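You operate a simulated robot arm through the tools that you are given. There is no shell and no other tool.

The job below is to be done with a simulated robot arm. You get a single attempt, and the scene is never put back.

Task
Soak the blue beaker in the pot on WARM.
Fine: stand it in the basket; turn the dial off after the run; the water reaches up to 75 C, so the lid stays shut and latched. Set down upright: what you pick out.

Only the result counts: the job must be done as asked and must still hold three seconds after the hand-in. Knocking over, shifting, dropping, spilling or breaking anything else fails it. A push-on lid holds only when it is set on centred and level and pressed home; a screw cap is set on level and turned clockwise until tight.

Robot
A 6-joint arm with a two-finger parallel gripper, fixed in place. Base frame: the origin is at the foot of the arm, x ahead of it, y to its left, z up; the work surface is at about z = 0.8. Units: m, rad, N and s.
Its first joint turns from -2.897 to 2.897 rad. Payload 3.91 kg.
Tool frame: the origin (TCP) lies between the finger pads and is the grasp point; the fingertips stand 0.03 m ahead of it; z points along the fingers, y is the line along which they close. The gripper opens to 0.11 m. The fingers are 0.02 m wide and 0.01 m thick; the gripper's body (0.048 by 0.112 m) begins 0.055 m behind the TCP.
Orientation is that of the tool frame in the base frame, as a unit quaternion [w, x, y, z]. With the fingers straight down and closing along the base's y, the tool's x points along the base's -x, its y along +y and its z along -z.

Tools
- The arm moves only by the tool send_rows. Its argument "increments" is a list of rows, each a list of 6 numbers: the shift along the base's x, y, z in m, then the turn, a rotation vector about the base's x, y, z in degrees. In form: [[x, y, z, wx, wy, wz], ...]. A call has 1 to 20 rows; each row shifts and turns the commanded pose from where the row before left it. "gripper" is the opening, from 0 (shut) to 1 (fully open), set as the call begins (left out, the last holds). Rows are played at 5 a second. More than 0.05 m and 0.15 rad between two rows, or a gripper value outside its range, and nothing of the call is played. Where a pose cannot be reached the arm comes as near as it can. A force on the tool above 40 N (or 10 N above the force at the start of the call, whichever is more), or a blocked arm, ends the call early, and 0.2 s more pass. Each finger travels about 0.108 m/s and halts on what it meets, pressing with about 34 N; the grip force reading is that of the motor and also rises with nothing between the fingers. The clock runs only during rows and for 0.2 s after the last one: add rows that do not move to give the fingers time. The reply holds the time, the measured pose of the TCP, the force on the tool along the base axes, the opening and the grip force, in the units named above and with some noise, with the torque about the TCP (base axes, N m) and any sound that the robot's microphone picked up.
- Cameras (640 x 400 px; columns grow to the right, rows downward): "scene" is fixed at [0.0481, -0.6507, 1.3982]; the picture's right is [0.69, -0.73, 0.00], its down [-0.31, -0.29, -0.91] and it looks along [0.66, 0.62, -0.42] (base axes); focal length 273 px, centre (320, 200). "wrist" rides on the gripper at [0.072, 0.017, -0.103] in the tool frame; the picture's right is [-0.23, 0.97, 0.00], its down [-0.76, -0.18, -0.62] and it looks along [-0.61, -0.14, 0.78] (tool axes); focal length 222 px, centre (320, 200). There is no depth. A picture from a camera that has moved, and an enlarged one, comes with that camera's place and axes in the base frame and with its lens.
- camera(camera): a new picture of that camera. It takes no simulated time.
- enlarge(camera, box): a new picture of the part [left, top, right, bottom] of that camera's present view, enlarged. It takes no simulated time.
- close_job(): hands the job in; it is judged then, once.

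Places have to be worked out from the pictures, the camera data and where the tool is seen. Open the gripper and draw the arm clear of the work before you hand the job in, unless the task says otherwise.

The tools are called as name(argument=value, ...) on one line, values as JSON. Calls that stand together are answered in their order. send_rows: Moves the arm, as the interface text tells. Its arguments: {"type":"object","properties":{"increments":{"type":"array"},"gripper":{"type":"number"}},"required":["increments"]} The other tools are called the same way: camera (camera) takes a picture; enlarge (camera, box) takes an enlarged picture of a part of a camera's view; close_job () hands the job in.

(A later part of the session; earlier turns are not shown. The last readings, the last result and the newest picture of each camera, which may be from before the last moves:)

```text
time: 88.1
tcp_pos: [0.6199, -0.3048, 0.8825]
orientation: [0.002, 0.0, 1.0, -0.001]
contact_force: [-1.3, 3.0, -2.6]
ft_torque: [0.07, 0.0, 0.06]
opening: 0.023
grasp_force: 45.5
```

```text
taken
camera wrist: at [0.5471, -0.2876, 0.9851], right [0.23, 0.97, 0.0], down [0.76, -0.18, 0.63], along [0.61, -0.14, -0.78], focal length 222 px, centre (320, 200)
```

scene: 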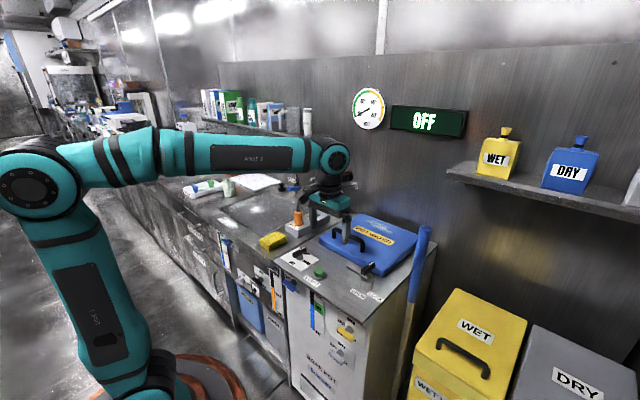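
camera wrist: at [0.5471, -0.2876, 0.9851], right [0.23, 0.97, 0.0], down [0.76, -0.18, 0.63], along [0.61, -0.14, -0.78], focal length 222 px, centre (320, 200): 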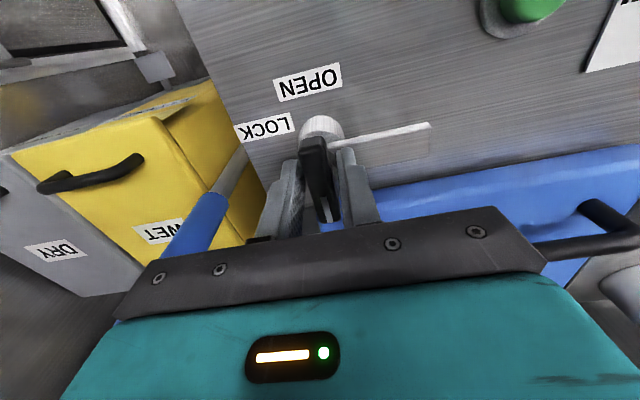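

Opening reads 0.023 m; I wait a moment to see whether it has settled.

send_rows(increments=[[0, 0, 0, 0, 0, 0], [0, 0, 0, 0, 0, 0]], gripper=0)

enlarge(camera="wrist", box=[255, 90, 385, 220])

enlarge(camera="scene", box=[335, 230, 395, 290])

```text
time: 88.7
tcp_pos: [0.619, -0.3054, 0.8826]
orientation: [0.002, 0.0, 1.0, -0.001]
contact_force: [-1.2, 4.8, -2.9]
ft_torque: [0.15, 0.03, 0.0]
opening: 0.0229
grasp_force: 44.7
```

```text
3.08 times, centred on (320, 155) of wrist
camera zoom: at [0.5471, -0.2876, 0.9851], right [0.23, 0.97, 0.0], down [0.76, -0.18, 0.63], along [0.61, -0.14, -0.78], focal length 684 px, centre (320, 338)
```

zoom: 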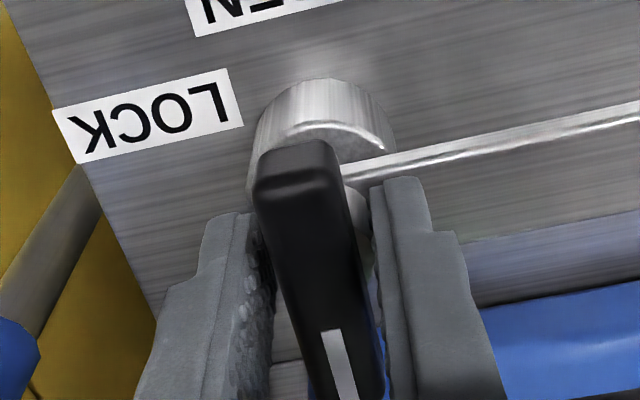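

```text
6.67 times, centred on (365, 260) of scene
camera zoom: at [0.0481, -0.6507, 1.3982], right [0.69, -0.73, 0.0], down [-0.31, -0.29, -0.91], along [0.66, 0.62, -0.42], focal length 1821 px, centre (20, -200)
```

zoom: 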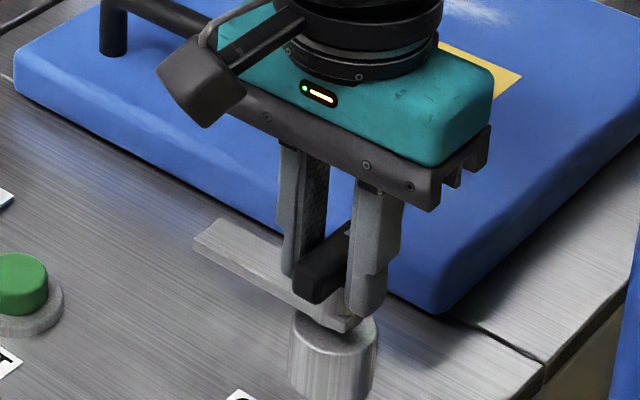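

The tips are clamping the round post under the bar (small gaps beside the black bar). I open slightly, rise 8 mm and grip the bar itself.

send_rows(increments=[[0, 0, 0, 0, 0, 0], [0, 0, 0.008, 0, 0, 0], [0, 0, 0, 0, 0, 0]], gripper=0.35)

send_rows(increments=[[0, 0, 0, 0, 0, 0], [0, 0, 0, 0, 0, 0], [0, 0, 0, 0, 0, 0]], gripper=0)

```text
time: 89.5
tcp_pos: [0.6203, -0.306, 0.8905]
orientation: [0.002, -0.001, 1.0, -0.001]
contact_force: [0.0, 0.2, 0.8]
ft_torque: [0.01, 0.03, -0.02]
opening: 0.0387
grasp_force: 0.1
```

```text
time: 90.3
tcp_pos: [0.6201, -0.305, 0.8902]
orientation: [0.002, 0.0, 1.0, -0.001]
contact_force: [0.5, 1.2, 2.9]
ft_torque: [0.17, 0.14, -0.01]
opening: 0.016
grasp_force: 45.1
```

Now the bar itself is held (16 mm). I turn it clockwise seen from above in a small test step, tongue toward the lid, and check the torque.

send_rows(increments=[[0, 0, 0, 0, 0, -5], [0, 0, 0, 0, 0, -5], [0, 0, 0, 0, 0, 0]], gripper=0)

enlarge(camera="scene", box=[335, 230, 395, 290])

```text
time: 91.1
tcp_pos: [0.6202, -0.3048, 0.89]
orientation: [0.003, 0.087, 0.996, -0.002]
contact_force: [5.3, 12.1, 5.6]
ft_torque: [0.47, 0.1, 0.05]
opening: 0.016
grasp_force: 45.1
```

```text
6.67 times, centred on (365, 260) of scene
camera zoom: at [0.0481, -0.6507, 1.3982], right [0.69, -0.73, 0.0], down [-0.31, -0.29, -0.91], along [0.66, 0.62, -0.42], focal length 1821 px, centre (20, -200)
```

zoom: 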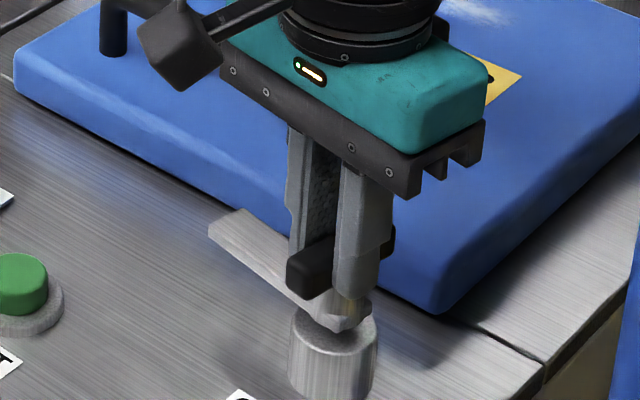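

The handle turns with the gripper and the tongue swings toward the lid with almost no torque. I continue to −40°.

send_rows(increments=[[0, 0.0005, 0, 0, 0, -6], [0, 0.0005, 0, 0, 0, -6], [0, 0, 0, 0, 0, -6], [0, 0, 0, 0, 0, -6], [0, 0, 0, 0, 0, -6], [0, 0, 0, 0, 0, 0]], gripper=0)

enlarge(camera="scene", box=[335, 230, 395, 290])

```text
time: 92.3
tcp_pos: [0.6209, -0.3021, 0.8893]
orientation: [0.003, 0.338, 0.941, 0.001]
contact_force: [12.9, 22.4, -0.3]
ft_torque: [0.54, -0.38, 0.1]
opening: 0.0159
grasp_force: 44.6
stopped in row 6: the force on the tool passed its limit at 42 N (the readings are from after the stop); the commanded pose is now the measured one
```

```text
6.67 times, centred on (365, 260) of scene
camera zoom: at [0.0481, -0.6507, 1.3982], right [0.69, -0.73, 0.0], down [-0.31, -0.29, -0.91], along [0.66, 0.62, -0.42], focal length 1821 px, centre (20, -200)
```

zoom: 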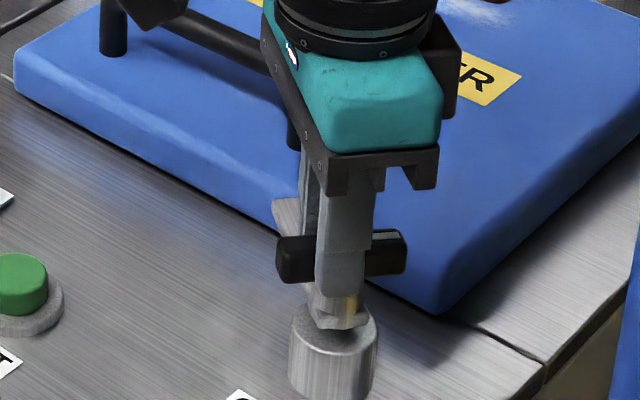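

Turned 40°, but a sideways force built up along the closing axis, meaning the pivot lies slightly to +x of my tool axis. I shift 2 mm that way to relieve it and read the force.

send_rows(increments=[[0.002, 0.001, 0, 0, 0, 0], [0, 0, 0, 0, 0, 0]], gripper=0)

```text
time: 93.0
tcp_pos: [0.622, -0.3022, 0.8897]
orientation: [0.001, 0.34, 0.941, -0.001]
contact_force: [-3.8, 25.0, -5.2]
ft_torque: [0.29, -0.31, 0.08]
opening: 0.0162
grasp_force: 45.0
```

Fx relaxed but Fy is still +25 N. I try a further 2 mm in +y and see how it responds.

send_rows(increments=[[0, 0.002, 0, 0, 0, 0], [0, 0, 0, 0, 0, 0]], gripper=0)

```text
time: 93.5
tcp_pos: [0.6205, -0.302, 0.89]
orientation: [0.002, 0.341, 0.94, -0.001]
contact_force: [-8.1, 7.1, -8.4]
ft_torque: [0.62, 0.79, 0.0]
opening: 0.0157
grasp_force: 45.1
```

Forces are lower now. To remove the built-up stress I release, recheck the centring from the wrist camera, and regrip.

send_rows(increments=[[0, 0, 0, 0, 0, 0], [0, 0, 0, 0, 0, 0]], gripper=0.4)

enlarge(camera="wrist", box=[255, 90, 385, 220])

enlarge(camera="scene", box=[335, 230, 395, 290])

```text
time: 94.2
tcp_pos: [0.6226, -0.301, 0.89]
orientation: [0.002, 0.339, 0.941, -0.001]
contact_force: [0.3, -0.4, 0.4]
ft_torque: [-0.01, -0.02, 0.01]
opening: 0.0438
grasp_force: 0.0
```

```text
3.08 times, centred on (320, 155) of wrist
camera zoom: at [0.5766, -0.241, 0.9937], right [0.8, 0.6, 0.0], down [0.47, -0.62, 0.63], along [0.38, -0.5, -0.78], focal length 684 px, centre (320, 338)
```

zoom: 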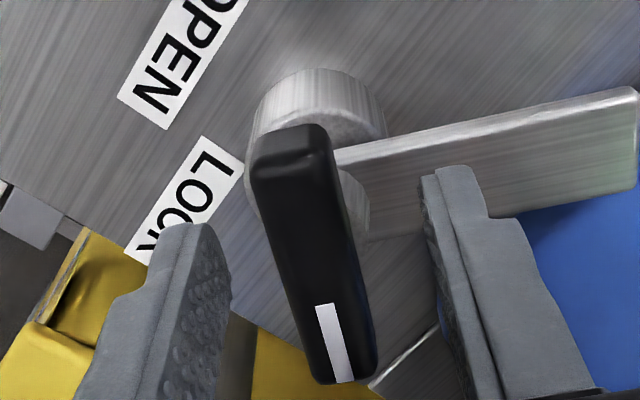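

```text
6.67 times, centred on (365, 260) of scene
camera zoom: at [0.0481, -0.6507, 1.3982], right [0.69, -0.73, 0.0], down [-0.31, -0.29, -0.91], along [0.66, 0.62, -0.42], focal length 1821 px, centre (20, -200)
```

zoom: 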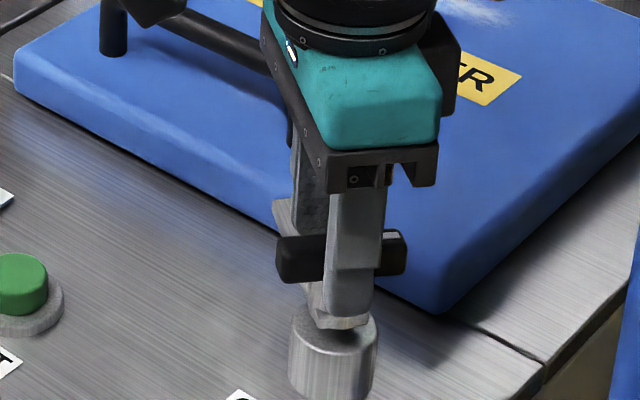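

The bar sits nearly centred between the fingers; pivot estimate ≈[0.620, −0.300]. I regrip and read the force.

send_rows(increments=[[-0.001, 0.001, 0, 0, 0, 0], [0, 0, 0, 0, 0, 0]], gripper=0.4)

send_rows(increments=[[0, 0, 0, 0, 0, 0], [0, 0, 0, 0, 0, 0], [0, 0, 0, 0, 0, 0]], gripper=0)

```text
time: 94.8
tcp_pos: [0.6217, -0.2998, 0.891]
orientation: [0.003, 0.34, 0.941, -0.001]
contact_force: [-0.8, 0.4, -0.8]
ft_torque: [-0.01, -0.02, 0.03]
opening: 0.044
grasp_force: 0.0
```

```text
time: 95.5
tcp_pos: [0.6192, -0.301, 0.8894]
orientation: [0.001, 0.34, 0.941, 0.0]
contact_force: [-12.2, -10.6, -3.2]
ft_torque: [-0.35, 0.18, -0.11]
opening: 0.0157
grasp_force: 44.5
```

The pull is now back along the closing axis by about 1–2 mm. I ease the command that way and continue rotating in smaller chunks, correcting as I go.

send_rows(increments=[[-0.001, -0.001, 0, 0, 0, 0], [0, 0, 0, 0, 0, -5], [0, 0, 0, 0, 0, -5], [0, 0, 0, 0, 0, 0]], gripper=0)

```text
time: 96.5
tcp_pos: [0.6203, -0.2992, 0.8898]
orientation: [0.003, 0.42, 0.907, -0.001]
contact_force: [8.0, 2.4, 1.6]
ft_torque: [0.54, 0.19, 0.03]
opening: 0.0157
grasp_force: 45.0
```

Forces are small (8 N). Continuing the turn.

send_rows(increments=[[0.0005, 0, 0, 0, 0, -5], [0.0005, 0, 0, 0, 0, -5], [0, 0, 0, 0, 0, 0]], gripper=0)

send_rows(increments=[[0.0005, 0, 0, 0, 0, -5], [0.0005, 0, 0, 0, 0, -5], [0, 0, 0, 0, 0, 0]], gripper=0)

```text
time: 97.3
tcp_pos: [0.6215, -0.299, 0.8902]
orientation: [0.002, 0.498, 0.867, 0.0]
contact_force: [13.2, 13.9, 1.5]
ft_torque: [0.15, -0.37, 0.1]
opening: 0.0157
grasp_force: 45.2
```

```text
time: 98.2
tcp_pos: [0.6226, -0.2988, 0.8901]
orientation: [0.002, 0.573, 0.82, -0.001]
contact_force: [17.4, 25.5, 6.4]
ft_torque: [1.36, -0.13, 0.15]
opening: 0.0159
grasp_force: 44.9
```

At −70° now with ~30 N sideways. I relieve it by shifting 1.5 mm toward +x,+y and look at the latch.

send_rows(increments=[[0.001, 0.0015, 0, 0, 0, 0], [0, 0, 0, 0, 0, 0]], gripper=0)

enlarge(camera="scene", box=[335, 220, 405, 290])

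camera(camera="wrist")

```text
time: 98.8
tcp_pos: [0.6232, -0.2983, 0.8903]
orientation: [0.003, 0.572, 0.82, -0.001]
contact_force: [8.3, 17.8, 9.8]
ft_torque: [1.02, 0.11, 0.09]
opening: 0.016
grasp_force: 45.1
```

```text
5.71 times, centred on (370, 255) of scene
camera zoom: at [0.0481, -0.6507, 1.3982], right [0.69, -0.73, 0.0], down [-0.31, -0.29, -0.91], along [0.66, 0.62, -0.42], focal length 1561 px, centre (34, -114)
```

zoom: 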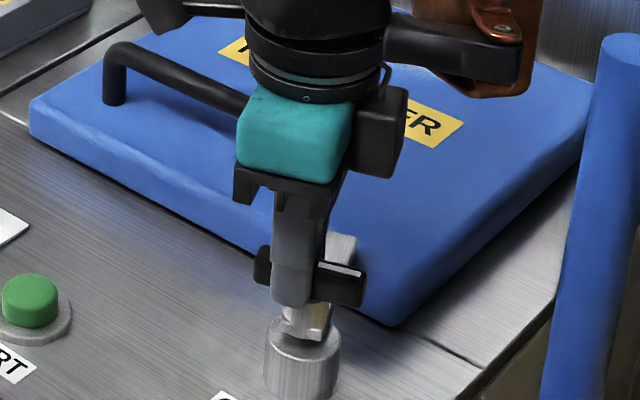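

```text
taken
camera wrist: at [0.6133, -0.224, 0.9935], right [0.99, 0.12, 0.0], down [0.1, -0.77, 0.63], along [0.08, -0.62, -0.78], focal length 222 px, centre (320, 200)
```

wrist: 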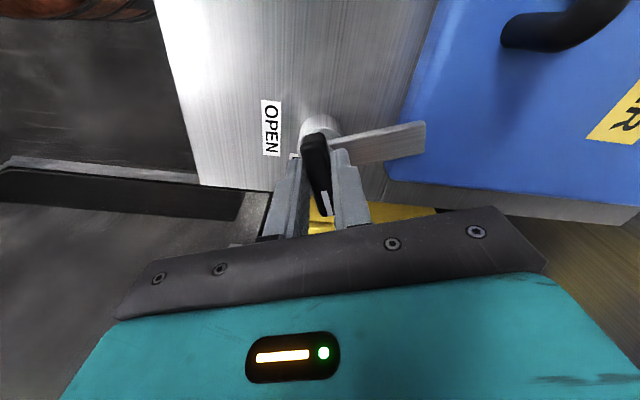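

The tongue now lies well over the lid. I finish the last 20° in two steps.

send_rows(increments=[[0.0005, 0.001, 0, 0, 0, 0], [0, 0, 0, 0, 0, -5], [0, 0, 0, 0, 0, -5], [0, 0, 0, 0, 0, 0]], gripper=0)

```text
time: 99.8
tcp_pos: [0.6235, -0.2989, 0.8897]
orientation: [0.002, 0.641, 0.768, -0.002]
contact_force: [14.1, 0.9, 10.5]
ft_torque: [-0.3, -0.37, 0.07]
opening: 0.0159
grasp_force: 44.9
```

send_rows(increments=[[0.0005, 0, 0, 0, 0, -5], [0.0005, 0, 0, 0, 0, -5], [0, 0, 0, 0, 0, 0]], gripper=0)

enlarge(camera="scene", box=[335, 220, 405, 290])

enlarge(camera="wrist", box=[250, 80, 470, 230])

```text
time: 100.5
tcp_pos: [0.6258, -0.2987, 0.8908]
orientation: [0.003, 0.705, 0.709, -0.001]
contact_force: [22.6, -3.9, 15.9]
ft_torque: [-0.63, -0.31, 0.14]
opening: 0.0157
grasp_force: 45.4
```

```text
5.71 times, centred on (370, 255) of scene
camera zoom: at [0.0481, -0.6507, 1.3982], right [0.69, -0.73, 0.0], down [-0.31, -0.29, -0.91], along [0.66, 0.62, -0.42], focal length 1561 px, centre (34, -114)
```

zoom: 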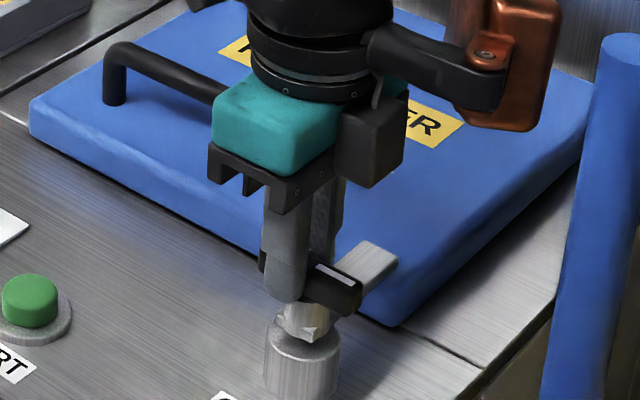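

```text
2.67 times, centred on (360, 155) of wrist
camera zoom: at [0.6414, -0.2249, 0.9935], right [0.97, -0.22, 0.0], down [-0.17, -0.76, 0.63], along [-0.14, -0.61, -0.78], focal length 592 px, centre (213, 320)
```

zoom: 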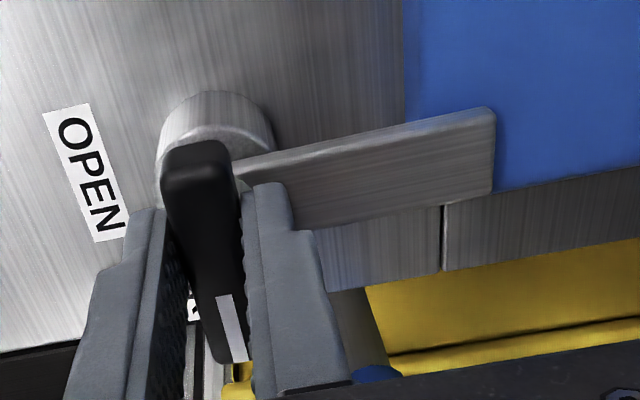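

The tongue points straight over the lid and the mark points to LOCK. I turn 4° more to confirm it's at its stop.

send_rows(increments=[[0.001, 0, 0, 0, 0, -4], [0, 0, 0, 0, 0, 0]], gripper=0)

```text
time: 101.2
tcp_pos: [0.6252, -0.2975, 0.8909]
orientation: [0.001, 0.73, 0.684, -0.002]
contact_force: [12.3, -3.3, 20.0]
ft_torque: [-0.24, -0.22, 1.15]
opening: 0.0167
grasp_force: 44.4
```

Torque jumped to 1.15 N·m: that's the end stop, so the latch is fully locked. I relax 4°, release and rise.

send_rows(increments=[[0, 0, 0, 0, 0, 3.5], [0, 0, 0, 0, 0, 0]], gripper=0)

send_rows(increments=[[0, 0, 0, 0, 0, 0], [0, 0, 0, 0, 0, 0], [0, 0, 0.02, 0, 0, 0], [0, 0, 0.03, 0, 0, 0], [0, 0, 0.03, 0, 0, 0], [0, 0, 0, 0, 0, 0]], gripper=0.4)

enlarge(camera="scene", box=[325, 210, 425, 310])

camera(camera="wrist")

```text
time: 101.8
tcp_pos: [0.6256, -0.2979, 0.8895]
orientation: [0.002, 0.709, 0.705, -0.002]
contact_force: [8.4, -0.1, 15.7]
ft_torque: [0.02, -0.15, 0.07]
opening: 0.0158
grasp_force: 45.0
```

```text
time: 103.2
tcp_pos: [0.6249, -0.298, 0.9709]
orientation: [0.002, 0.708, 0.706, -0.003]
contact_force: [0.3, 0.2, 0.4]
ft_torque: [-0.02, -0.01, -0.01]
opening: 0.0438
grasp_force: 0.0
```

```text
4.00 times, centred on (375, 260) of scene
camera zoom: at [0.0481, -0.6507, 1.3982], right [0.69, -0.73, 0.0], down [-0.31, -0.29, -0.91], along [0.66, 0.62, -0.42], focal length 1093 px, centre (100, -40)
```

zoom: 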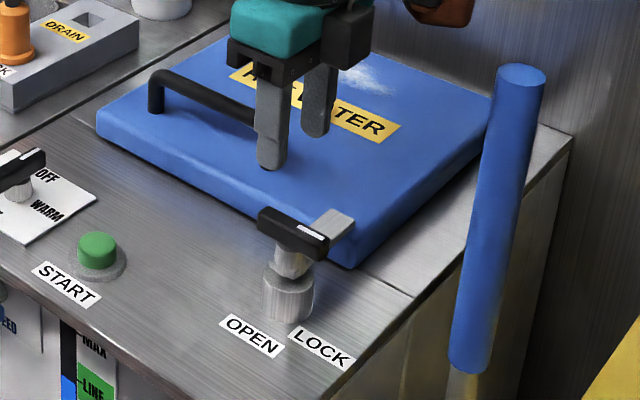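

```text
taken
camera wrist: at [0.6427, -0.225, 1.0737], right [0.97, -0.23, 0.0], down [-0.18, -0.76, 0.63], along [-0.14, -0.61, -0.78], focal length 222 px, centre (320, 200)
```

wrist: 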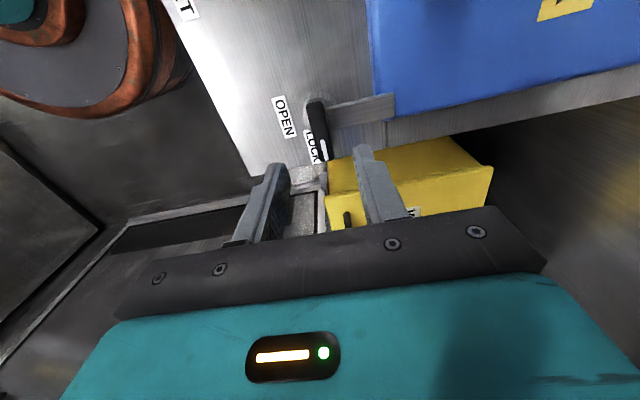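

The latch is locked: tongue over the lid, mark toward LOCK. Next the dial: its axis works out at about [0.571, −0.059], knob top z≈0.838, bar along x with the mark at OFF (+x). I go there while turning the tool back to close along y.

send_rows(increments=[[-0.0045, 0.02, 0.002, 0, 0, 7.5], [-0.0045, 0.02, 0, 0, 0, 7.5], [-0.0045, 0.02, 0, 0, 0, 7.5], [-0.0045, 0.02, 0, 0, 0, 7.5], [-0.0045, 0.02, 0, 0, 0, 7.5], [-0.0045, 0.02, 0, 0, 0, 7.5], [-0.0045, 0.02, 0, 0, 0, 7.5], [-0.0045, 0.02, 0, 0, 0, 7.5], [-0.0045, 0.02, 0, 0, 0, 7.5], [-0.0045, 0.02, -0.01, 0, 0, 7.5], [-0.0045, 0.02, -0.01, 0, 0, 7.5], [-0.0045, 0.02, -0.01, 0, 0, 7.5], [0, 0, 0, 0, 0, 0]], gripper=0.45)

camera(camera="wrist")

enlarge(camera="wrist", box=[250, 70, 390, 190])

enlarge(camera="scene", box=[260, 200, 380, 300])

```text
time: 106.0
tcp_pos: [0.5736, -0.0583, 0.942]
orientation: [0.003, 0.0, 1.0, 0.001]
contact_force: [0.5, 0.0, -0.6]
ft_torque: [0.0, -0.05, -0.03]
opening: 0.0494
grasp_force: 0.1
```

```text
taken
camera wrist: at [0.4988, -0.0413, 1.0448], right [0.23, 0.97, 0.0], down [0.76, -0.18, 0.63], along [0.61, -0.14, -0.78], focal length 222 px, centre (320, 200)
```

wrist: 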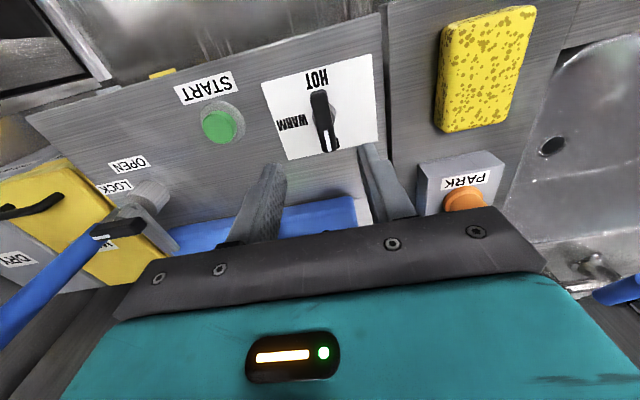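

```text
3.33 times, centred on (320, 130) of wrist
camera zoom: at [0.4988, -0.0413, 1.0448], right [0.23, 0.97, 0.0], down [0.76, -0.18, 0.63], along [0.61, -0.14, -0.78], focal length 740 px, centre (320, 433)
```

zoom: 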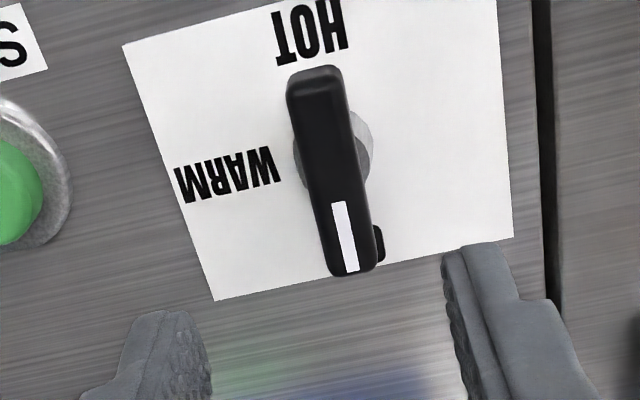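

```text
4.00 times, centred on (320, 250) of scene
camera zoom: at [0.0481, -0.6507, 1.3982], right [0.69, -0.73, 0.0], down [-0.31, -0.29, -0.91], along [0.66, 0.62, -0.42], focal length 1093 px, centre (320, 0)
```

zoom: 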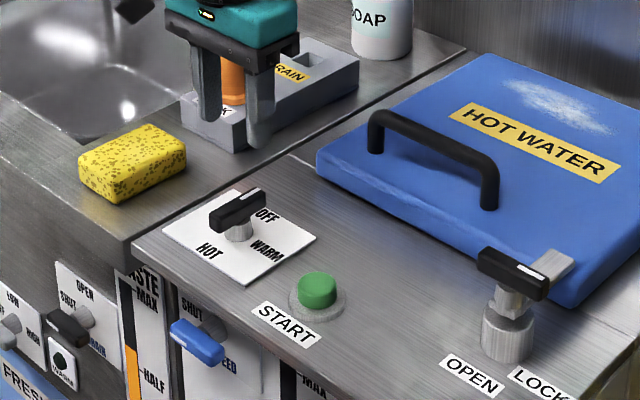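

The knob's bar is centred about 4 mm to +y of the tool axis. I correct by +4 mm in y and descend so the tips overlap the bar by ~13 mm.

send_rows(increments=[[-0.001, 0.004, -0.02, 0, 0, 0], [0, 0, -0.03, 0, 0, 0], [0, 0, -0.02, 0, 0, 0], [0, 0, -0.014, 0, 0, 0], [0, 0, 0, 0, 0, 0]], gripper=0.45)

enlarge(camera="wrist", box=[250, 90, 390, 220])

enlarge(camera="scene", box=[270, 220, 340, 280])

```text
time: 107.2
tcp_pos: [0.5706, -0.0546, 0.8579]
orientation: [0.002, 0.002, 1.0, 0.001]
contact_force: [0.0, 0.5, -0.6]
ft_torque: [-0.01, -0.02, 0.0]
opening: 0.0496
grasp_force: 0.1
```

```text
3.08 times, centred on (320, 155) of wrist
camera zoom: at [0.4976, -0.0365, 0.9616], right [0.23, 0.97, 0.0], down [0.76, -0.18, 0.63], along [0.61, -0.14, -0.78], focal length 684 px, centre (320, 338)
```

zoom: 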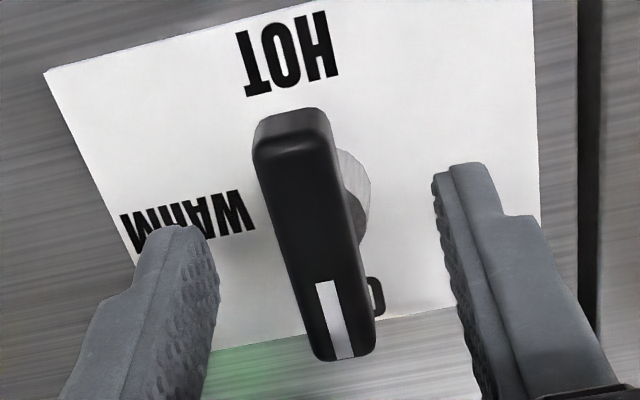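

```text
6.67 times, centred on (305, 250) of scene
camera zoom: at [0.0481, -0.6507, 1.3982], right [0.69, -0.73, 0.0], down [-0.31, -0.29, -0.91], along [0.66, 0.62, -0.42], focal length 1821 px, centre (420, -133)
```

zoom: 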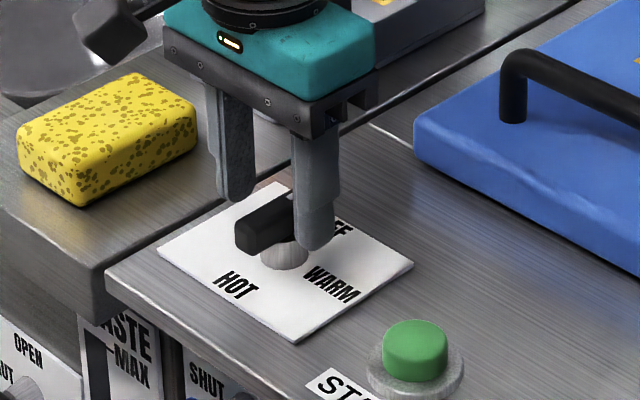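

The bar is between the fingers. I lower 2 mm more and close on it.

send_rows(increments=[[0, 0, -0.002, 0, 0, 0], [0, 0, 0, 0, 0, 0]], gripper=0.45)

send_rows(increments=[[0, 0, 0, 0, 0, 0], [0, 0, 0, 0, 0, 0], [0, 0, 0, 0, 0, 0]], gripper=0)

enlarge(camera="wrist", box=[250, 90, 390, 220])

```text
time: 107.8
tcp_pos: [0.5705, -0.0542, 0.8573]
orientation: [0.003, 0.001, 1.0, 0.0]
contact_force: [0.0, 0.4, 0.3]
ft_torque: [-0.02, 0.0, -0.03]
opening: 0.0497
grasp_force: 0.0
```

```text
time: 108.5
tcp_pos: [0.5703, -0.0551, 0.8569]
orientation: [0.002, 0.001, 1.0, 0.0]
contact_force: [0.3, -14.3, -1.9]
ft_torque: [-0.43, -0.05, -0.07]
opening: 0.0159
grasp_force: 45.2
```

```text
3.08 times, centred on (320, 155) of wrist
camera zoom: at [0.4975, -0.0374, 0.9598], right [0.23, 0.97, 0.0], down [0.76, -0.18, 0.63], along [0.61, -0.14, -0.78], focal length 684 px, centre (320, 338)
```

zoom: 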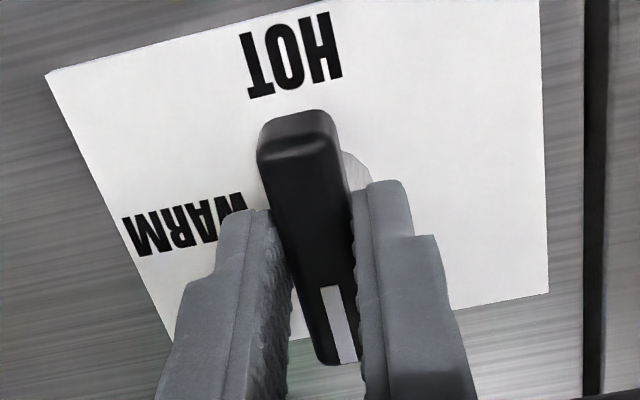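

Held (16 mm). Fy = −14 N means the axis is ~1.5 mm to −y; I correct and start turning clockwise (toward WARM at −y).

send_rows(increments=[[0, -0.0015, 0, 0, 0, 0], [0, 0, 0, 0, 0, -5], [0, 0, 0, 0, 0, -5], [0, 0, 0, 0, 0, 0]], gripper=0)

send_rows(increments=[[0, 0, 0, 0, 0, -5], [0, 0, 0, 0, 0, -5], [0, 0, 0, 0, 0, 0]], gripper=0)

```text
time: 109.5
tcp_pos: [0.57, -0.0553, 0.8565]
orientation: [0.003, 0.088, 0.996, 0.001]
contact_force: [-3.8, 29.1, 5.4]
ft_torque: [0.83, 0.28, 0.17]
opening: 0.0157
grasp_force: 44.5
```

```text
time: 110.0
tcp_pos: [0.5708, -0.0535, 0.8568]
orientation: [0.002, 0.134, 0.991, 0.001]
contact_force: [-2.3, 43.4, 5.5]
ft_torque: [1.14, -0.11, 0.15]
opening: 0.0159
grasp_force: 44.9
stopped in row 2: the force on the tool passed its limit at 44 N (the readings are from after the stop); the commanded pose is now the measured one
```

The side force now points +y, consistent with the axis being ~4 mm farther in +x. I shift accordingly and re-read.

send_rows(increments=[[0.002, 0.0005, 0, 0, 0, 0], [0.002, 0.0005, 0, 0, 0, 0], [0, 0, 0, 0, 0, 0]], gripper=0)

```text
time: 110.5
tcp_pos: [0.5701, -0.0546, 0.8579]
orientation: [0.001, 0.135, 0.991, 0.002]
contact_force: [-9.9, 37.0, 10.9]
ft_torque: [1.08, 0.39, 0.09]
opening: 0.016
grasp_force: 44.9
stopped in row 2: the force on the tool passed its limit at 56 N (the readings are from after the stop); the commanded pose is now the measured one
```

Sliding while clamped just builds friction. I release, move to the better axis estimate, and regrip.

send_rows(increments=[[0, 0, 0, 0, 0, 0], [0, 0, 0, 0, 0, 0]], gripper=0.4)

send_rows(increments=[[0.003, 0, 0, 0, 0, 0], [0, 0, 0, 0, 0, 0]], gripper=0.4)

enlarge(camera="wrist", box=[250, 90, 390, 220])

enlarge(camera="scene", box=[270, 220, 340, 280])

```text
time: 111.1
tcp_pos: [0.5718, -0.0542, 0.8556]
orientation: [0.0, 0.135, 0.991, 0.001]
contact_force: [-0.2, 0.6, -0.3]
ft_torque: [0.01, 0.0, -0.01]
opening: 0.044
grasp_force: 0.0
```

```text
time: 111.7
tcp_pos: [0.5748, -0.0555, 0.8562]
orientation: [0.001, 0.135, 0.991, 0.001]
contact_force: [-0.6, -0.1, -0.1]
ft_torque: [0.0, 0.04, 0.04]
opening: 0.044
grasp_force: 0.1
```

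```text
3.08 times, centred on (320, 155) of wrist
camera zoom: at [0.5096, -0.0201, 0.9594], right [0.48, 0.88, 0.0], down [0.69, -0.38, 0.62], along [0.55, -0.3, -0.78], focal length 684 px, centre (320, 338)
```

zoom: 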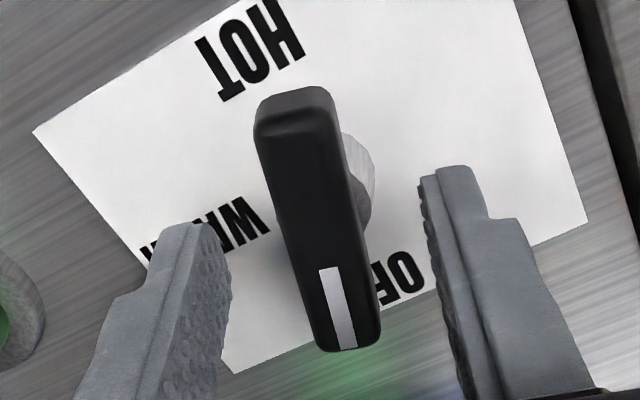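

```text
6.67 times, centred on (305, 250) of scene
camera zoom: at [0.0481, -0.6507, 1.3982], right [0.69, -0.73, 0.0], down [-0.31, -0.29, -0.91], along [0.66, 0.62, -0.42], focal length 1821 px, centre (420, -133)
```

zoom: 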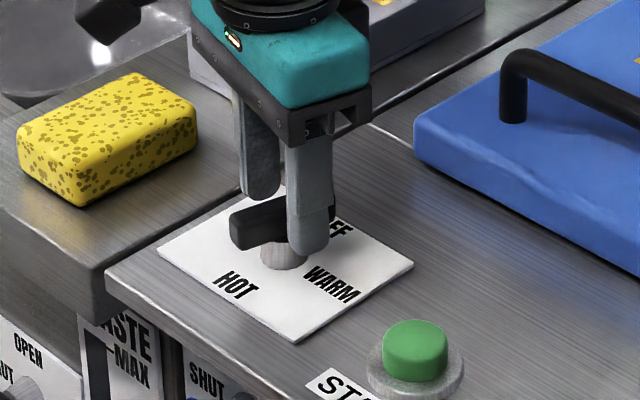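

The bar follows the tool (15° turned). The post centre appears within ~2 mm of the tool axis now; I close and read the force.

send_rows(increments=[[0, 0, 0, 0, 0, 0], [0, 0, 0, 0, 0, 0], [0, 0, 0, 0, 0, 0]], gripper=0)

```text
time: 112.5
tcp_pos: [0.5743, -0.0553, 0.8558]
orientation: [0.001, 0.134, 0.991, 0.001]
contact_force: [4.4, 11.8, 0.5]
ft_torque: [0.22, -0.11, -0.02]
opening: 0.0162
grasp_force: 45.0
```

About 12 N along the closing axis. I correct by 0.6 mm and turn 10° more.

send_rows(increments=[[0.0002, 0.0006, 0, 0, 0, 0], [0, 0, 0, 0, 0, -5], [0, 0, 0, 0, 0, -5], [0, 0, 0, 0, 0, 0]], gripper=0)

```text
time: 113.5
tcp_pos: [0.5764, -0.0553, 0.8566]
orientation: [0.001, 0.222, 0.975, 0.001]
contact_force: [0.9, 9.4, 4.3]
ft_torque: [0.35, 0.59, -0.01]
opening: 0.0158
grasp_force: 45.1
```

Good, small forces. Continuing in 10° chunks with tiny corrections.

send_rows(increments=[[0.0002, 0.0004, 0, 0, 0, -5], [0, 0, 0, 0, 0, -5], [0, 0, 0, 0, 0, 0]], gripper=0)

send_rows(increments=[[0, 0, 0, 0, 0, -5], [0, 0, 0, 0, 0, -5], [0, 0, 0, 0, 0, 0]], gripper=0)

```text
time: 114.3
tcp_pos: [0.5758, -0.0554, 0.8549]
orientation: [0.001, 0.305, 0.952, 0.0]
contact_force: [-7.4, 2.8, 0.0]
ft_torque: [-0.46, -0.3, -0.03]
opening: 0.0158
grasp_force: 45.5
```

```text
time: 115.1
tcp_pos: [0.5746, -0.055, 0.8558]
orientation: [0.0, 0.388, 0.922, 0.001]
contact_force: [-11.1, -2.6, -6.6]
ft_torque: [-0.73, -0.2, 0.0]
opening: 0.0157
grasp_force: 45.0
```

At −45° with ~11 N. I nudge back slightly and continue.

send_rows(increments=[[-0.0005, -0.0002, 0, 0, 0, -5], [0, 0, 0, 0, 0, -5], [0, 0, 0, 0, 0, 0]], gripper=0)

send_rows(increments=[[-0.0005, 0, 0, 0, 0, -5], [0, 0, 0, 0, 0, -5], [0, 0, 0, 0, 0, 0]], gripper=0)

camera(camera="scene")

```text
time: 115.9
tcp_pos: [0.5745, -0.0551, 0.8555]
orientation: [0.001, 0.466, 0.885, 0.0]
contact_force: [-3.3, -3.5, -6.1]
ft_torque: [0.68, 0.71, 0.02]
opening: 0.016
grasp_force: 44.8
```

```text
time: 116.7
tcp_pos: [0.5749, -0.0558, 0.8562]
orientation: [0.001, 0.542, 0.84, 0.001]
contact_force: [8.9, -3.3, -3.4]
ft_torque: [0.37, 0.1, -0.04]
opening: 0.0159
grasp_force: 44.9
```

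```text
taken
```

scene: 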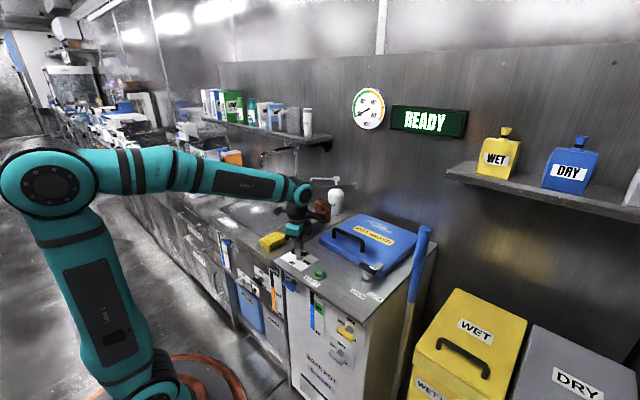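

The display now reads READY. I turn the last 25° to bring the mark exactly onto WARM.

send_rows(increments=[[0.0003, 0, 0, 0, 0, -5], [0, 0, 0, 0, 0, -5], [0, 0, 0, 0, 0, 0]], gripper=0)

send_rows(increments=[[0.0003, 0, 0, 0, 0, -5], [0, 0, 0, 0, 0, -5], [0, 0, 0, 0, 0, -4.5], [0, 0, 0, 0, 0, 0]], gripper=0)

enlarge(camera="wrist", box=[240, 70, 400, 220])

enlarge(camera="scene", box=[340, 70, 480, 150])

```text
time: 117.5
tcp_pos: [0.5749, -0.0557, 0.856]
orientation: [0.001, 0.613, 0.79, 0.0]
contact_force: [9.9, -1.3, -4.1]
ft_torque: [-0.8, -0.3, 0.0]
opening: 0.0159
grasp_force: 44.8
```

```text
time: 118.5
tcp_pos: [0.5752, -0.0547, 0.8568]
orientation: [0.0, 0.707, 0.707, 0.0]
contact_force: [3.9, -4.0, -5.9]
ft_torque: [-0.06, 0.03, -0.01]
opening: 0.0159
grasp_force: 45.2
```

```text
2.67 times, centred on (320, 145) of wrist
camera zoom: at [0.5918, 0.0176, 0.9594], right [0.97, -0.23, 0.0], down [-0.18, -0.76, 0.62], along [-0.14, -0.61, -0.78], focal length 592 px, centre (320, 347)
```

zoom: 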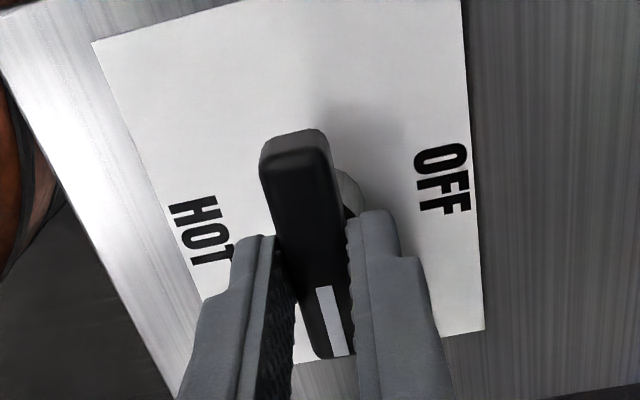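

```text
4.57 times, centred on (410, 110) of scene
camera zoom: at [0.0481, -0.6507, 1.3982], right [0.69, -0.73, 0.0], down [-0.31, -0.29, -0.91], along [0.66, 0.62, -0.42], focal length 1249 px, centre (-91, 611)
```

zoom: 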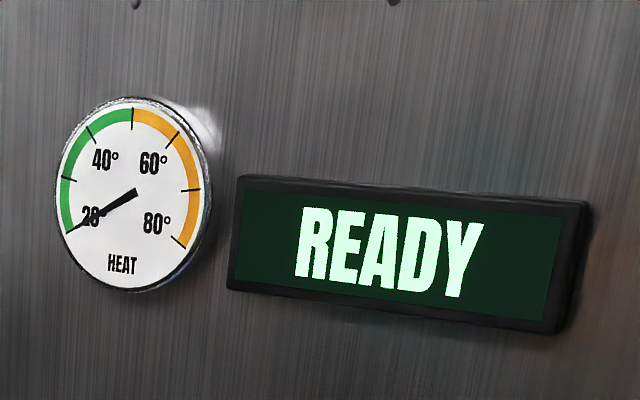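

The mark is on WARM and the display says READY. I release and rise, then check the dial.

send_rows(increments=[[0, 0, 0, 0, 0, 0], [0, 0, 0, 0, 0, 0], [0, 0, 0.02, 0, 0, 0], [0, 0, 0.03, 0, 0, 0], [0, 0, 0.03, 0, 0, 0], [0, 0, 0, 0, 0, 0]], gripper=0.45)

enlarge(camera="scene", box=[260, 210, 380, 310])

camera(camera="wrist")

enlarge(camera="scene", box=[340, 70, 480, 150])

```text
time: 119.9
tcp_pos: [0.5758, -0.055, 0.9354]
orientation: [0.001, 0.707, 0.707, -0.001]
contact_force: [-0.4, -0.4, 0.8]
ft_torque: [0.02, 0.01, 0.01]
opening: 0.0493
grasp_force: 0.0
```

```text
4.00 times, centred on (320, 260) of scene
camera zoom: at [0.0481, -0.6507, 1.3982], right [0.69, -0.73, 0.0], down [-0.31, -0.29, -0.91], along [0.66, 0.62, -0.42], focal length 1093 px, centre (320, -40)
```

zoom: 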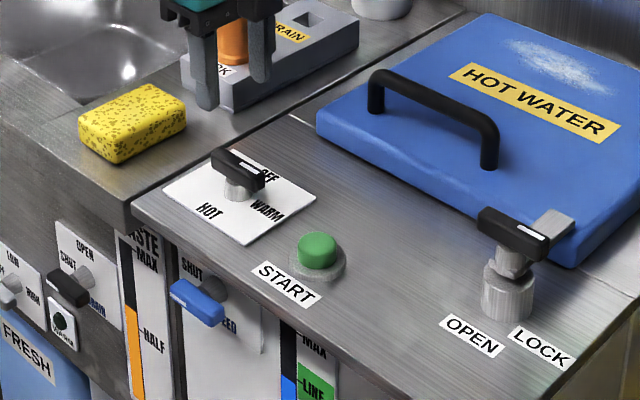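

```text
taken
camera wrist: at [0.5923, 0.0182, 1.0398], right [0.97, -0.23, 0.0], down [-0.18, -0.76, 0.62], along [-0.14, -0.61, -0.78], focal length 222 px, centre (320, 200)
```

wrist: 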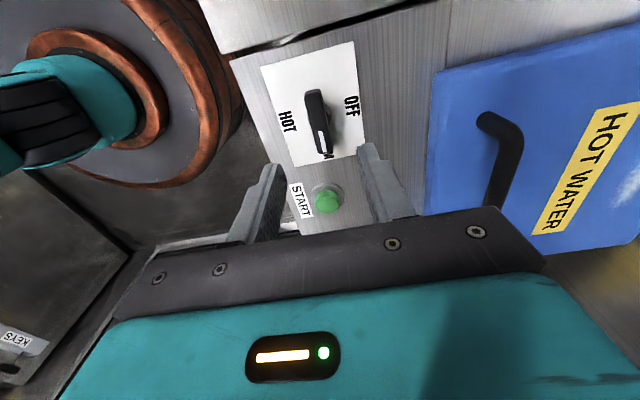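

```text
4.57 times, centred on (410, 110) of scene
camera zoom: at [0.0481, -0.6507, 1.3982], right [0.69, -0.73, 0.0], down [-0.31, -0.29, -0.91], along [0.66, 0.62, -0.42], focal length 1249 px, centre (-91, 611)
```

zoom: 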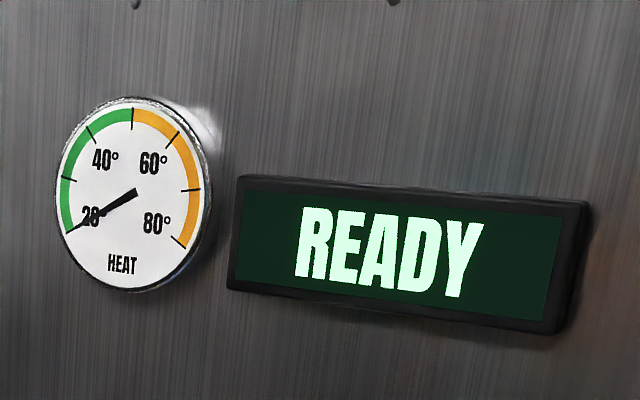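

The dial is on WARM. I close the fingers and move over the START button at about [0.558, −0.165].

send_rows(increments=[[-0.006, -0.037, 0, 0, 0, 0], [-0.006, -0.037, 0, 0, 0, 0], [-0.006, -0.036, 0, 0, 0, 0], [0, 0, -0.03, 0, 0, 0], [0, 0, 0, 0, 0, 0]], gripper=0)

camera(camera="wrist")

enlarge(camera="scene", box=[280, 210, 360, 300])

```text
time: 121.1
tcp_pos: [0.5591, -0.1655, 0.9039]
orientation: [0.0, 0.707, 0.707, 0.0]
contact_force: [0.3, -0.8, 0.3]
ft_torque: [0.01, -0.03, 0.03]
opening: 0.0001
grasp_force: 34.0
```

```text
taken
camera wrist: at [0.5754, -0.0928, 1.0089], right [0.97, -0.23, 0.0], down [-0.18, -0.76, 0.62], along [-0.14, -0.61, -0.78], focal length 222 px, centre (320, 200)
```

wrist: 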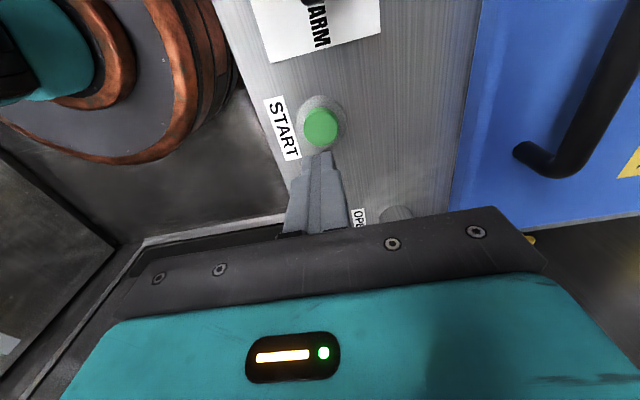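

```text
4.44 times, centred on (320, 255) of scene
camera zoom: at [0.0481, -0.6507, 1.3982], right [0.69, -0.73, 0.0], down [-0.31, -0.29, -0.91], along [0.66, 0.62, -0.42], focal length 1214 px, centre (320, -44)
```

zoom: 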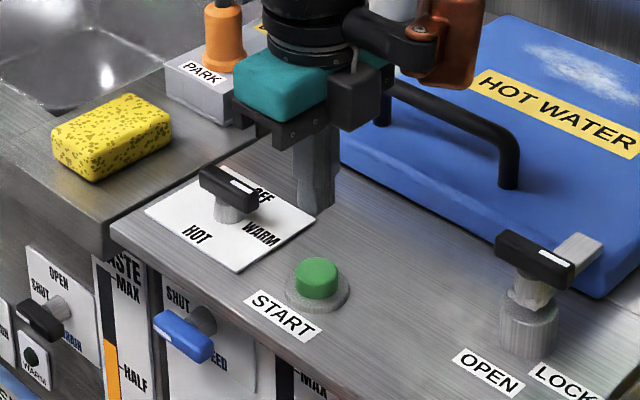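

The button appears about 3–5 mm to +y of the tool axis. I correct by 3 mm and descend onto it gradually.

send_rows(increments=[[0.001, 0.003, -0.02, 0, 0, 0], [0, 0, -0.02, 0, 0, 0], [0, 0, -0.008, 0, 0, 0], [0, 0, 0, 0, 0, 0]], gripper=0)

enlarge(camera="wrist", box=[260, 80, 380, 200])

enlarge(camera="scene", box=[290, 235, 350, 295])

```text
time: 122.1
tcp_pos: [0.5583, -0.1611, 0.8575]
orientation: [0.001, 0.708, 0.706, 0.001]
contact_force: [-0.1, -0.6, -0.4]
ft_torque: [0.0, -0.02, 0.0]
opening: 0.0
grasp_force: 33.7
```

```text
3.33 times, centred on (320, 140) of wrist
camera zoom: at [0.5753, -0.0891, 0.961], right [0.97, -0.23, 0.0], down [-0.18, -0.76, 0.62], along [-0.14, -0.61, -0.78], focal length 740 px, centre (320, 400)
```

zoom: 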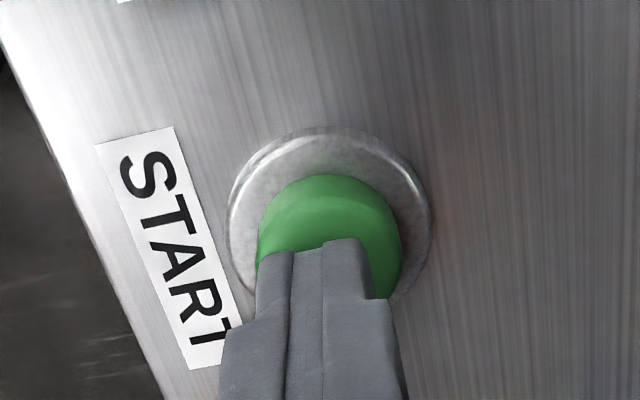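

```text
6.67 times, centred on (320, 265) of scene
camera zoom: at [0.0481, -0.6507, 1.3982], right [0.69, -0.73, 0.0], down [-0.31, -0.29, -0.91], along [0.66, 0.62, -0.42], focal length 1821 px, centre (320, -233)
```

zoom: 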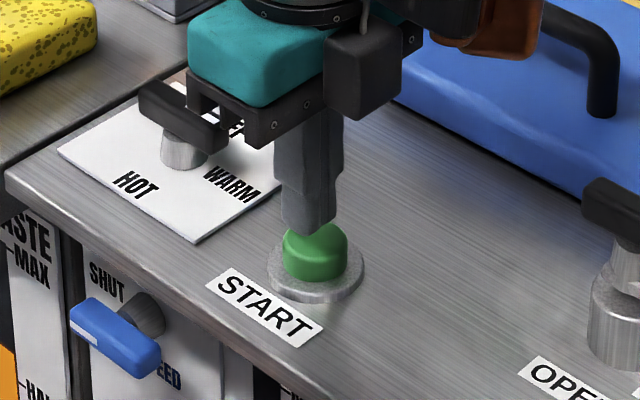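

The tip is directly over the button. I press down in small steps and watch the force and display.

send_rows(increments=[[0, 0, -0.004, 0, 0, 0], [0, 0, -0.003, 0, 0, 0], [0, 0, 0, 0, 0, 0]], gripper=0)

enlarge(camera="scene", box=[340, 70, 480, 150])

```text
time: 122.9
tcp_pos: [0.5589, -0.162, 0.8508]
orientation: [0.002, 0.707, 0.707, 0.0]
contact_force: [0.3, -0.5, 0.5]
ft_torque: [-0.01, 0.01, -0.01]
opening: 0.0
grasp_force: 34.0
```

```text
4.57 times, centred on (410, 110) of scene
camera zoom: at [0.0481, -0.6507, 1.3982], right [0.69, -0.73, 0.0], down [-0.31, -0.29, -0.91], along [0.66, 0.62, -0.42], focal length 1249 px, centre (-91, 611)
```

zoom: 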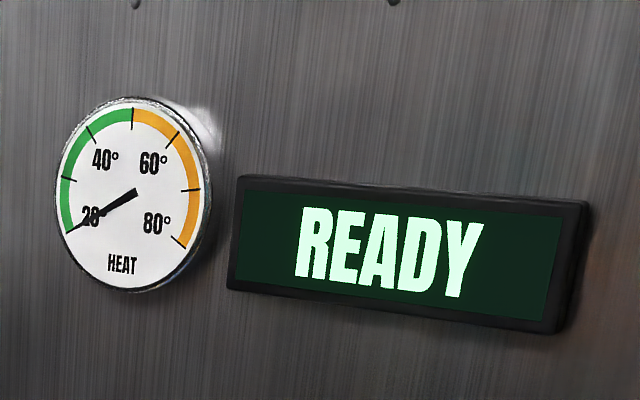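

No contact yet (tip ≈0.821). I press on in 2 mm steps.

send_rows(increments=[[0, 0, -0.002, 0, 0, 0], [0, 0, -0.002, 0, 0, 0], [0, 0, 0, 0, 0, 0]], gripper=0)

enlarge(camera="scene", box=[340, 70, 480, 150])

```text
time: 123.7
tcp_pos: [0.557, -0.1621, 0.8459]
orientation: [0.001, 0.707, 0.707, 0.001]
contact_force: [0.1, -0.8, 2.4]
ft_torque: [-0.08, 0.01, 0.01]
opening: 0.0
grasp_force: 34.2
```

```text
4.57 times, centred on (410, 110) of scene
camera zoom: at [0.0481, -0.6507, 1.3982], right [0.69, -0.73, 0.0], down [-0.31, -0.29, -0.91], along [0.66, 0.62, -0.42], focal length 1249 px, centre (-91, 611)
```

zoom: 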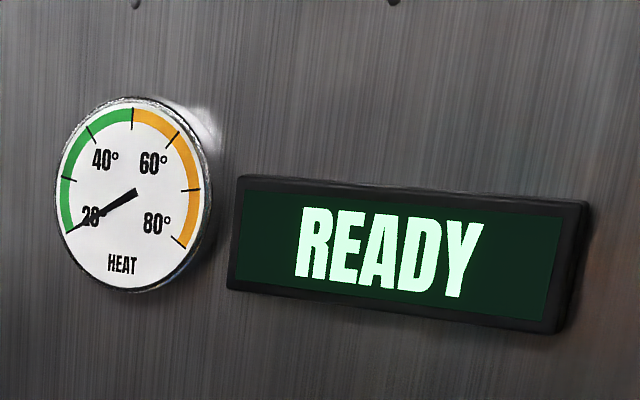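

Contact begins (2.4 N). A little deeper.

send_rows(increments=[[0, 0, -0.002, 0, 0, 0], [0, 0, -0.002, 0, 0, 0], [0, 0, 0, 0, 0, 0]], gripper=0)

enlarge(camera="scene", box=[340, 70, 480, 150])

```text
time: 124.5
tcp_pos: [0.5582, -0.1623, 0.8426]
orientation: [0.003, 0.707, 0.707, 0.001]
contact_force: [-0.6, 0.3, 5.1]
ft_torque: [0.02, 0.02, -0.02]
opening: 0.0001
grasp_force: 33.8
heard: click
```

```text
4.57 times, centred on (410, 110) of scene
camera zoom: at [0.0481, -0.6507, 1.3982], right [0.69, -0.73, 0.0], down [-0.31, -0.29, -0.91], along [0.66, 0.62, -0.42], focal length 1249 px, centre (-91, 611)
```

zoom: 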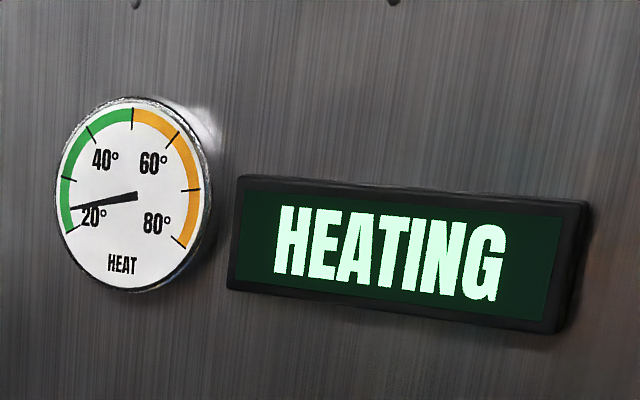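

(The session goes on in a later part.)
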